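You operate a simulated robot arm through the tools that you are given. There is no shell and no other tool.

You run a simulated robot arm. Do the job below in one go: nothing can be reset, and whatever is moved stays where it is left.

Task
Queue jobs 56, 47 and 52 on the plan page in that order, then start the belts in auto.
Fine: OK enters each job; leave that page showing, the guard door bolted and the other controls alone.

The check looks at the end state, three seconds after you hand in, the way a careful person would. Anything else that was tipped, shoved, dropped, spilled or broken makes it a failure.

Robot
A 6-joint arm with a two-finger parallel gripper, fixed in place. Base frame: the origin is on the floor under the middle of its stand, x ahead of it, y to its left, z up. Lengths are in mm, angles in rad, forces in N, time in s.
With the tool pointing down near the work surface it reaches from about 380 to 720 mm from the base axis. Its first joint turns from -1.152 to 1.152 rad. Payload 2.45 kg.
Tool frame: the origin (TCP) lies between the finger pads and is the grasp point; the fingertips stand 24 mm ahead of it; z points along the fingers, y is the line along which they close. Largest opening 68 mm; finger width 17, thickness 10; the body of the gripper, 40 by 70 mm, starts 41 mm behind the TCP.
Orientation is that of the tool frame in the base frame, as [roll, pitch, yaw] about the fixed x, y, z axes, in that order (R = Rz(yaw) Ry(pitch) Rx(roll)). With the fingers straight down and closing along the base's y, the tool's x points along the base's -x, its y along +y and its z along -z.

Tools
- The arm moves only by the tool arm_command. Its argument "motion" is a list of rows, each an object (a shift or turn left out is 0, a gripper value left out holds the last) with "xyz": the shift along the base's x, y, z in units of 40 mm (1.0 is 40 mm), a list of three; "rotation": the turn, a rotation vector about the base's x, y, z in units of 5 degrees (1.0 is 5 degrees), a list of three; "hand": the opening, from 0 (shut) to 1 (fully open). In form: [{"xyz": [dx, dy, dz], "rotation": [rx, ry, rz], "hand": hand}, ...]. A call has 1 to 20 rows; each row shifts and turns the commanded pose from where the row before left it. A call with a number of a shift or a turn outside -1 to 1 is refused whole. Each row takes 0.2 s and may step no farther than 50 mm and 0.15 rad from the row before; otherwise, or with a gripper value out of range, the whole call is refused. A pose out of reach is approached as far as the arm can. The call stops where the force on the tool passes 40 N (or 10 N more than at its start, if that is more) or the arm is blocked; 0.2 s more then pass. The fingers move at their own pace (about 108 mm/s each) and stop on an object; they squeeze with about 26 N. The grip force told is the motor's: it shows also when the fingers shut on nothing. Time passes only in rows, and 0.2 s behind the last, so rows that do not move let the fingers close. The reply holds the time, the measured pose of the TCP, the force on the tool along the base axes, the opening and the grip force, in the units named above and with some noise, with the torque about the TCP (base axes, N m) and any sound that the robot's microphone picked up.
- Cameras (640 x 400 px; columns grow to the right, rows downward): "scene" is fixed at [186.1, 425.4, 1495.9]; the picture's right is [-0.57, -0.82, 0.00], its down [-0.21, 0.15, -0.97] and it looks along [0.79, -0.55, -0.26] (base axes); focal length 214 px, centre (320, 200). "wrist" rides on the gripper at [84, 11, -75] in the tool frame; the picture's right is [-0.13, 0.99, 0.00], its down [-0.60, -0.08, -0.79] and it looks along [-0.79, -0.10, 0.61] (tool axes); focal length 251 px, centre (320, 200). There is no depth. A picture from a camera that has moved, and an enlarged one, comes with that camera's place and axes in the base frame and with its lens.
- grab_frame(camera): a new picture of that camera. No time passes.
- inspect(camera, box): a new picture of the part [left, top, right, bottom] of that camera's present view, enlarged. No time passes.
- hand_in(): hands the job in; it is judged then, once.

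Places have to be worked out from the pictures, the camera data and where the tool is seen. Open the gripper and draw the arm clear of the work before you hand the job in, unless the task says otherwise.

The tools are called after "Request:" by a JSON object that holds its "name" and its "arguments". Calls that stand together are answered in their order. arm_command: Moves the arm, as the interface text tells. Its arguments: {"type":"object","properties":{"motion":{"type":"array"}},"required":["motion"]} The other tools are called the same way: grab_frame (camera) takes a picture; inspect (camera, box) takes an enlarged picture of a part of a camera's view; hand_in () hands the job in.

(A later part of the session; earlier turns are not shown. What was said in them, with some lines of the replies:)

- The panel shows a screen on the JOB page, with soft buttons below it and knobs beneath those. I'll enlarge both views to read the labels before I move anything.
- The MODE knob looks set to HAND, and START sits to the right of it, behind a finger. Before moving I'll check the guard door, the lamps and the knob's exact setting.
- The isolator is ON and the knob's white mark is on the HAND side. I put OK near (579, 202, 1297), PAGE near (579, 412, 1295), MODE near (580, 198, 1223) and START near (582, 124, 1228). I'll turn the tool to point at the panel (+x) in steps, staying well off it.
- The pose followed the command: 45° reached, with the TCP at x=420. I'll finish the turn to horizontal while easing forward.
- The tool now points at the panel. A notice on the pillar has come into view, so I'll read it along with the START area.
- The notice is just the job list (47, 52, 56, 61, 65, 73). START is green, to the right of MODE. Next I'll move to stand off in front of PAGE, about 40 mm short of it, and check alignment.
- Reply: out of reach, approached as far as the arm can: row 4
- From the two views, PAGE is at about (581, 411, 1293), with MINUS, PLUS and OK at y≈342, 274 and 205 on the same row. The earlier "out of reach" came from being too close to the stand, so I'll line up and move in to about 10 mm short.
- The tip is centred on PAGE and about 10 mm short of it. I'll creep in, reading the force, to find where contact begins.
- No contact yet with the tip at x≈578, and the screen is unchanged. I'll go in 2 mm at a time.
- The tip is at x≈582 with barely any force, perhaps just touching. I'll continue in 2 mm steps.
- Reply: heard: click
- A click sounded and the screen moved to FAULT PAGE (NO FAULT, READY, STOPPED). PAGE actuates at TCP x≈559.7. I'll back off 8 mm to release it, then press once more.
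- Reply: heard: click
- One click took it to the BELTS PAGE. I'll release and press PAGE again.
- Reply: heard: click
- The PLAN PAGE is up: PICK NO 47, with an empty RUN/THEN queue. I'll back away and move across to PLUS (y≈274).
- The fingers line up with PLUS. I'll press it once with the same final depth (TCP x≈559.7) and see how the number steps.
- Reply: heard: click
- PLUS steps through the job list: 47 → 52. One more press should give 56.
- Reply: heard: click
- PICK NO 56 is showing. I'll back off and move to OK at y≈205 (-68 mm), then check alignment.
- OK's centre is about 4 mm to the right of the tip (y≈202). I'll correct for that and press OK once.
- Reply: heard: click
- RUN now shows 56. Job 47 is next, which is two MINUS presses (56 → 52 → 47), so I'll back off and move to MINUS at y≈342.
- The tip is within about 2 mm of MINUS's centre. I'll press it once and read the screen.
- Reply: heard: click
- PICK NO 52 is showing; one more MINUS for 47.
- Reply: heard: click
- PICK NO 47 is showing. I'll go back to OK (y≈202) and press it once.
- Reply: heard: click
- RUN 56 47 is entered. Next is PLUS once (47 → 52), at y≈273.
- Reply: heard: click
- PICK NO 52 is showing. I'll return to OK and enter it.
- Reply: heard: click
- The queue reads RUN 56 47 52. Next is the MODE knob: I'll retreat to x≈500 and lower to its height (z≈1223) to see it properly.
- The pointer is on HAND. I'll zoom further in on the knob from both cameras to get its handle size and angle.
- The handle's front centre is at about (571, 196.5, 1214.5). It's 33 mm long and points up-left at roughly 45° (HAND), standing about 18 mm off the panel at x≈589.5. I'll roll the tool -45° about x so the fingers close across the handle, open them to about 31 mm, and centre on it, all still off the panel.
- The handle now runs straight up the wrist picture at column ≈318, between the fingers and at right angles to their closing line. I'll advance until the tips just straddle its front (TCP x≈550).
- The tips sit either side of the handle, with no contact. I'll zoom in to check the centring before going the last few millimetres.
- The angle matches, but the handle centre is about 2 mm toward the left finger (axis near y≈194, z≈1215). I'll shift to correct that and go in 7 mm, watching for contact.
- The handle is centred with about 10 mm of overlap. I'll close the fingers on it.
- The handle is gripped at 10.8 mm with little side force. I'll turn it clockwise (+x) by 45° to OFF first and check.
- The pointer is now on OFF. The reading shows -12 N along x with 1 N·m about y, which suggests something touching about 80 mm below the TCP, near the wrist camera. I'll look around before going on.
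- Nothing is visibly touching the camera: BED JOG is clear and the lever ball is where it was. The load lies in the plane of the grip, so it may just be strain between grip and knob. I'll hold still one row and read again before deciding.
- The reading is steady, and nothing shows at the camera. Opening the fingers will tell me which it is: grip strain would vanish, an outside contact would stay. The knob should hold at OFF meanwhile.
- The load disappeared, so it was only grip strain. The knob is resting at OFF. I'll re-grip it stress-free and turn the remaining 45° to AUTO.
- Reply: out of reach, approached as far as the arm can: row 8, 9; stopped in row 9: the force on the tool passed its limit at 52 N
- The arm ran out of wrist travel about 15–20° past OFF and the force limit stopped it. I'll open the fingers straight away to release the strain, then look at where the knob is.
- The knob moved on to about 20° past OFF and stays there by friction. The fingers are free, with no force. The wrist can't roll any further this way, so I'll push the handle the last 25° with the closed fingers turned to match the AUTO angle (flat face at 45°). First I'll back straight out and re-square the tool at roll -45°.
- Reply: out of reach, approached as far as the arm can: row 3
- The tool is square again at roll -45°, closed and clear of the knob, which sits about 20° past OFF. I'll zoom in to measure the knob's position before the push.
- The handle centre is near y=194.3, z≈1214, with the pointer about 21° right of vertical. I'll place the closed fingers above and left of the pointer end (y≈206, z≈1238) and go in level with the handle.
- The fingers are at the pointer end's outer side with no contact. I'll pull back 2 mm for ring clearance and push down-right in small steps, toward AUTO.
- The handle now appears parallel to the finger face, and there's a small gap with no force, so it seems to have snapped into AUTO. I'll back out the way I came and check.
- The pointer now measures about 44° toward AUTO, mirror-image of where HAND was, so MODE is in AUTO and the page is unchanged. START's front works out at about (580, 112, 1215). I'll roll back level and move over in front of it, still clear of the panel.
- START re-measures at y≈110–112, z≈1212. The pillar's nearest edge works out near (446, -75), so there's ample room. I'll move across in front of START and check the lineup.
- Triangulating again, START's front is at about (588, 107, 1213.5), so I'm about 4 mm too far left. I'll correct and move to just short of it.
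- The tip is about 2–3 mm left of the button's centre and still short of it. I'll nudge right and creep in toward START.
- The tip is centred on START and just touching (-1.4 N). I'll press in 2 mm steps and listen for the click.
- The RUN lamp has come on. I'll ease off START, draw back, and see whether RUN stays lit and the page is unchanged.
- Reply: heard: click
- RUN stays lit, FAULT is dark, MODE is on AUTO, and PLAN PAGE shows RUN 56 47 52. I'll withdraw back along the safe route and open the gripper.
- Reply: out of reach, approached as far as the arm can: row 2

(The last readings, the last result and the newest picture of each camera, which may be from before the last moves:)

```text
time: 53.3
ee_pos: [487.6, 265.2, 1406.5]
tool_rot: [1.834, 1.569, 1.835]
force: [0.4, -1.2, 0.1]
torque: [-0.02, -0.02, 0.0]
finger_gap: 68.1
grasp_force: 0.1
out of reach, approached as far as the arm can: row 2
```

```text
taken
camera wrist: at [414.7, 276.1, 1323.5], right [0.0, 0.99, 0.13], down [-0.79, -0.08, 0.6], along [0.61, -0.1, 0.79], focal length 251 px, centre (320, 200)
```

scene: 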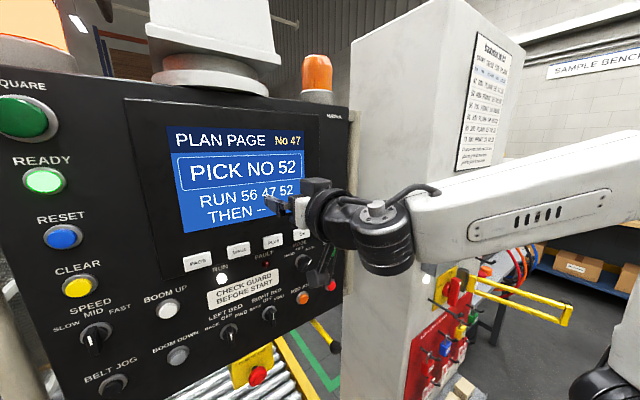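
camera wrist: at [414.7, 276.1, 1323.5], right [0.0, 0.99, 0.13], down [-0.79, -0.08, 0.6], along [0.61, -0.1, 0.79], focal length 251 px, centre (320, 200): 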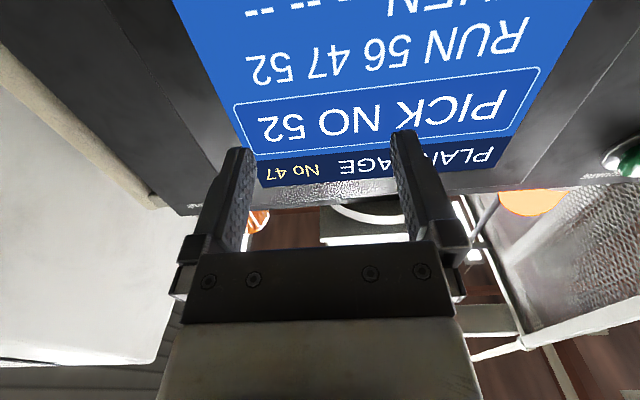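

Everything still shows running and the gripper is open. I'll turn the tool back down and retrace to the starting pose, so the arm is well clear of the panel.

Request:
{"name": "arm_command", "arguments": {"motion": [{"xyz": [-0.19, 0, 0], "rotation": [0, 1, 0]}, {"xyz": [-0.19, 0, 0], "rotation": [0, 1, 0]}, {"xyz": [-0.19, 0, 0], "rotation": [0, 1, 0]}, {"xyz": [-0.19, 0, 0], "rotation": [0, 1, 0]}, {"xyz": [-0.19, 0, 0], "rotation": [0, 1, 0]}, {"xyz": [-0.19, 0, 0], "rotation": [0, 1, 0]}, {"xyz": [-0.19, 0, 0], "rotation": [0, 1, 0]}, {"xyz": [-0.19, 0, 0], "rotation": [0, 1, 0]}, {"xyz": [-0.19, 0, 0], "rotation": [0, 1, 0]}, {"xyz": [-0.19, 0, 0], "rotation": [0, 1, 0]}, {"xyz": [-0.19, 0, 0], "rotation": [0, 1, 0]}, {"xyz": [-0.19, 0, 0], "rotation": [0, 1, 0]}, {"xyz": [-0.19, 0, 0], "rotation": [0, 1, 0]}, {"xyz": [-0.19, 0, 0], "rotation": [0, 1, 0]}, {"xyz": [-0.19, 0, 0], "rotation": [0, 1, 0]}, {"xyz": [-0.19, 0, 0], "rotation": [0, 1, 0]}, {"xyz": [-0.19, 0, 0], "rotation": [0, 1, 0]}, {"xyz": [-0.19, 0, 0], "rotation": [0, 1, 0]}]}}

Request:
{"name": "grab_frame", "arguments": {"camera": "scene"}}

Request:
{"name": "grab_frame", "arguments": {"camera": "wrist"}}

Request:
{"name": "inspect", "arguments": {"camera": "scene", "box": [120, 210, 360, 360]}}

Request:
{"name": "inspect", "arguments": {"camera": "scene", "box": [0, 60, 200, 400]}}

```text
time: 57.1
ee_pos: [351.7, 265.5, 1408.2]
tool_rot: [3.141, 0.0, 3.141]
force: [0.0, -0.3, -0.3]
torque: [-0.04, 0.0, 0.03]
finger_gap: 68.1
grasp_force: 0.0
```

```text
taken
```

scene: 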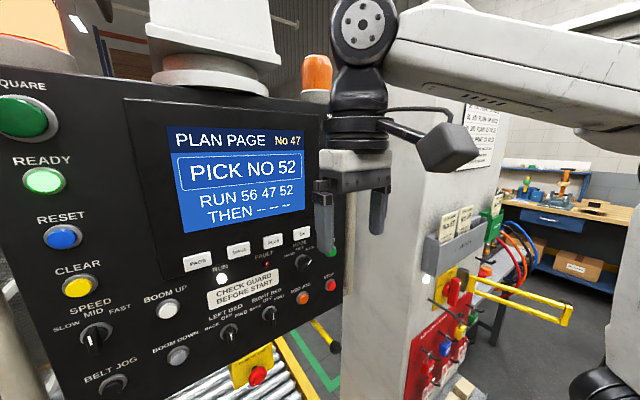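

```text
taken
camera wrist: at [269.5, 276.7, 1484.8], right [0.13, 0.99, 0.0], down [0.6, -0.08, 0.79], along [0.79, -0.1, -0.61], focal length 251 px, centre (320, 200)
```

wrist: 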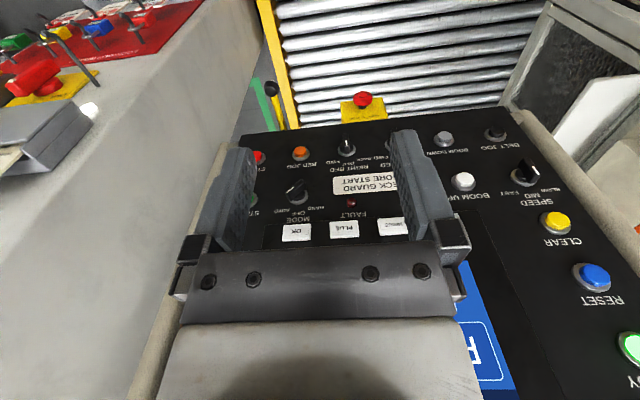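

```text
2.67 times, centred on (240, 285) of scene
camera zoom: at [186.1, 425.3, 1495.9], right [-0.57, -0.82, 0.0], down [-0.21, 0.15, -0.97], along [0.79, -0.55, -0.26], focal length 572 px, centre (533, -27)
```

zoom: 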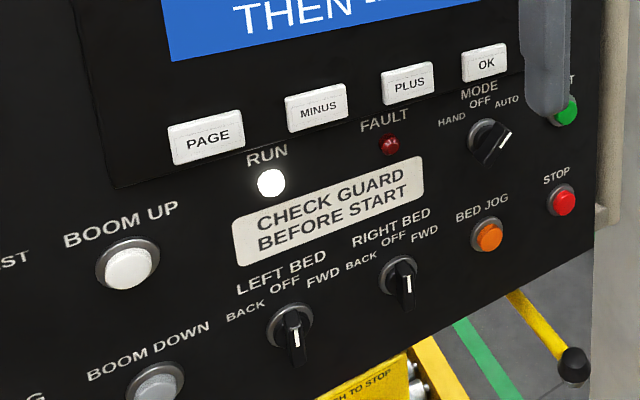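

```text
1.18 times, centred on (100, 230) of scene
camera zoom: at [186.1, 425.3, 1495.9], right [-0.57, -0.82, 0.0], down [-0.21, 0.15, -0.97], along [0.79, -0.55, -0.26], focal length 252 px, centre (579, 165)
```

zoom: 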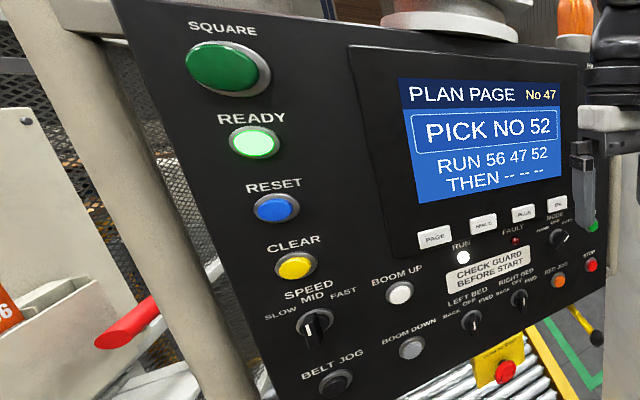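

The arm is back at its start pose with the gripper open and no load. PLAN PAGE shows RUN 56 47 52, MODE is on AUTO, RUN is lit, FAULT is dark, and the other controls look as they did in the first pictures. I'm handing in.

Request:
{"name": "hand_in", "arguments": {}}

```text
The job is handed in.
```

Jobs 56, 47 and 52 are queued in that order, and the belts were started in auto. I've handed the job in. The hand-in gave no verdict, so the following comes from the last pictures before it:

- **Screen:** PLAN PAGE is showing, with RUN 56 47 52.
- **Belts:** MODE is on AUTO and the RUN lamp has stayed lit since I pressed START. I judged the belts running from that lamp; I didn't see them move.
- **Faults and guard:** the FAULT lamp is dark, and the fault page read NO FAULT and READY when I passed through it. I didn't touch the guard door or get a clear view of its bolt.
- **Other controls:** I only used PAGE, PLUS, MINUS, OK, MODE and START. The rest look as they did at the start.

**MODE knob:** the wrist ran out of travel partway from OFF to AUTO, and the arm stopped itself when the force reached 52 N. I opened the fingers at once, then pushed the handle the rest of the way with them closed. It then sat at about 44° toward AUTO, the mirror of where HAND had been.

The gripper is open and the arm is back at its starting pose, clear of the panel.
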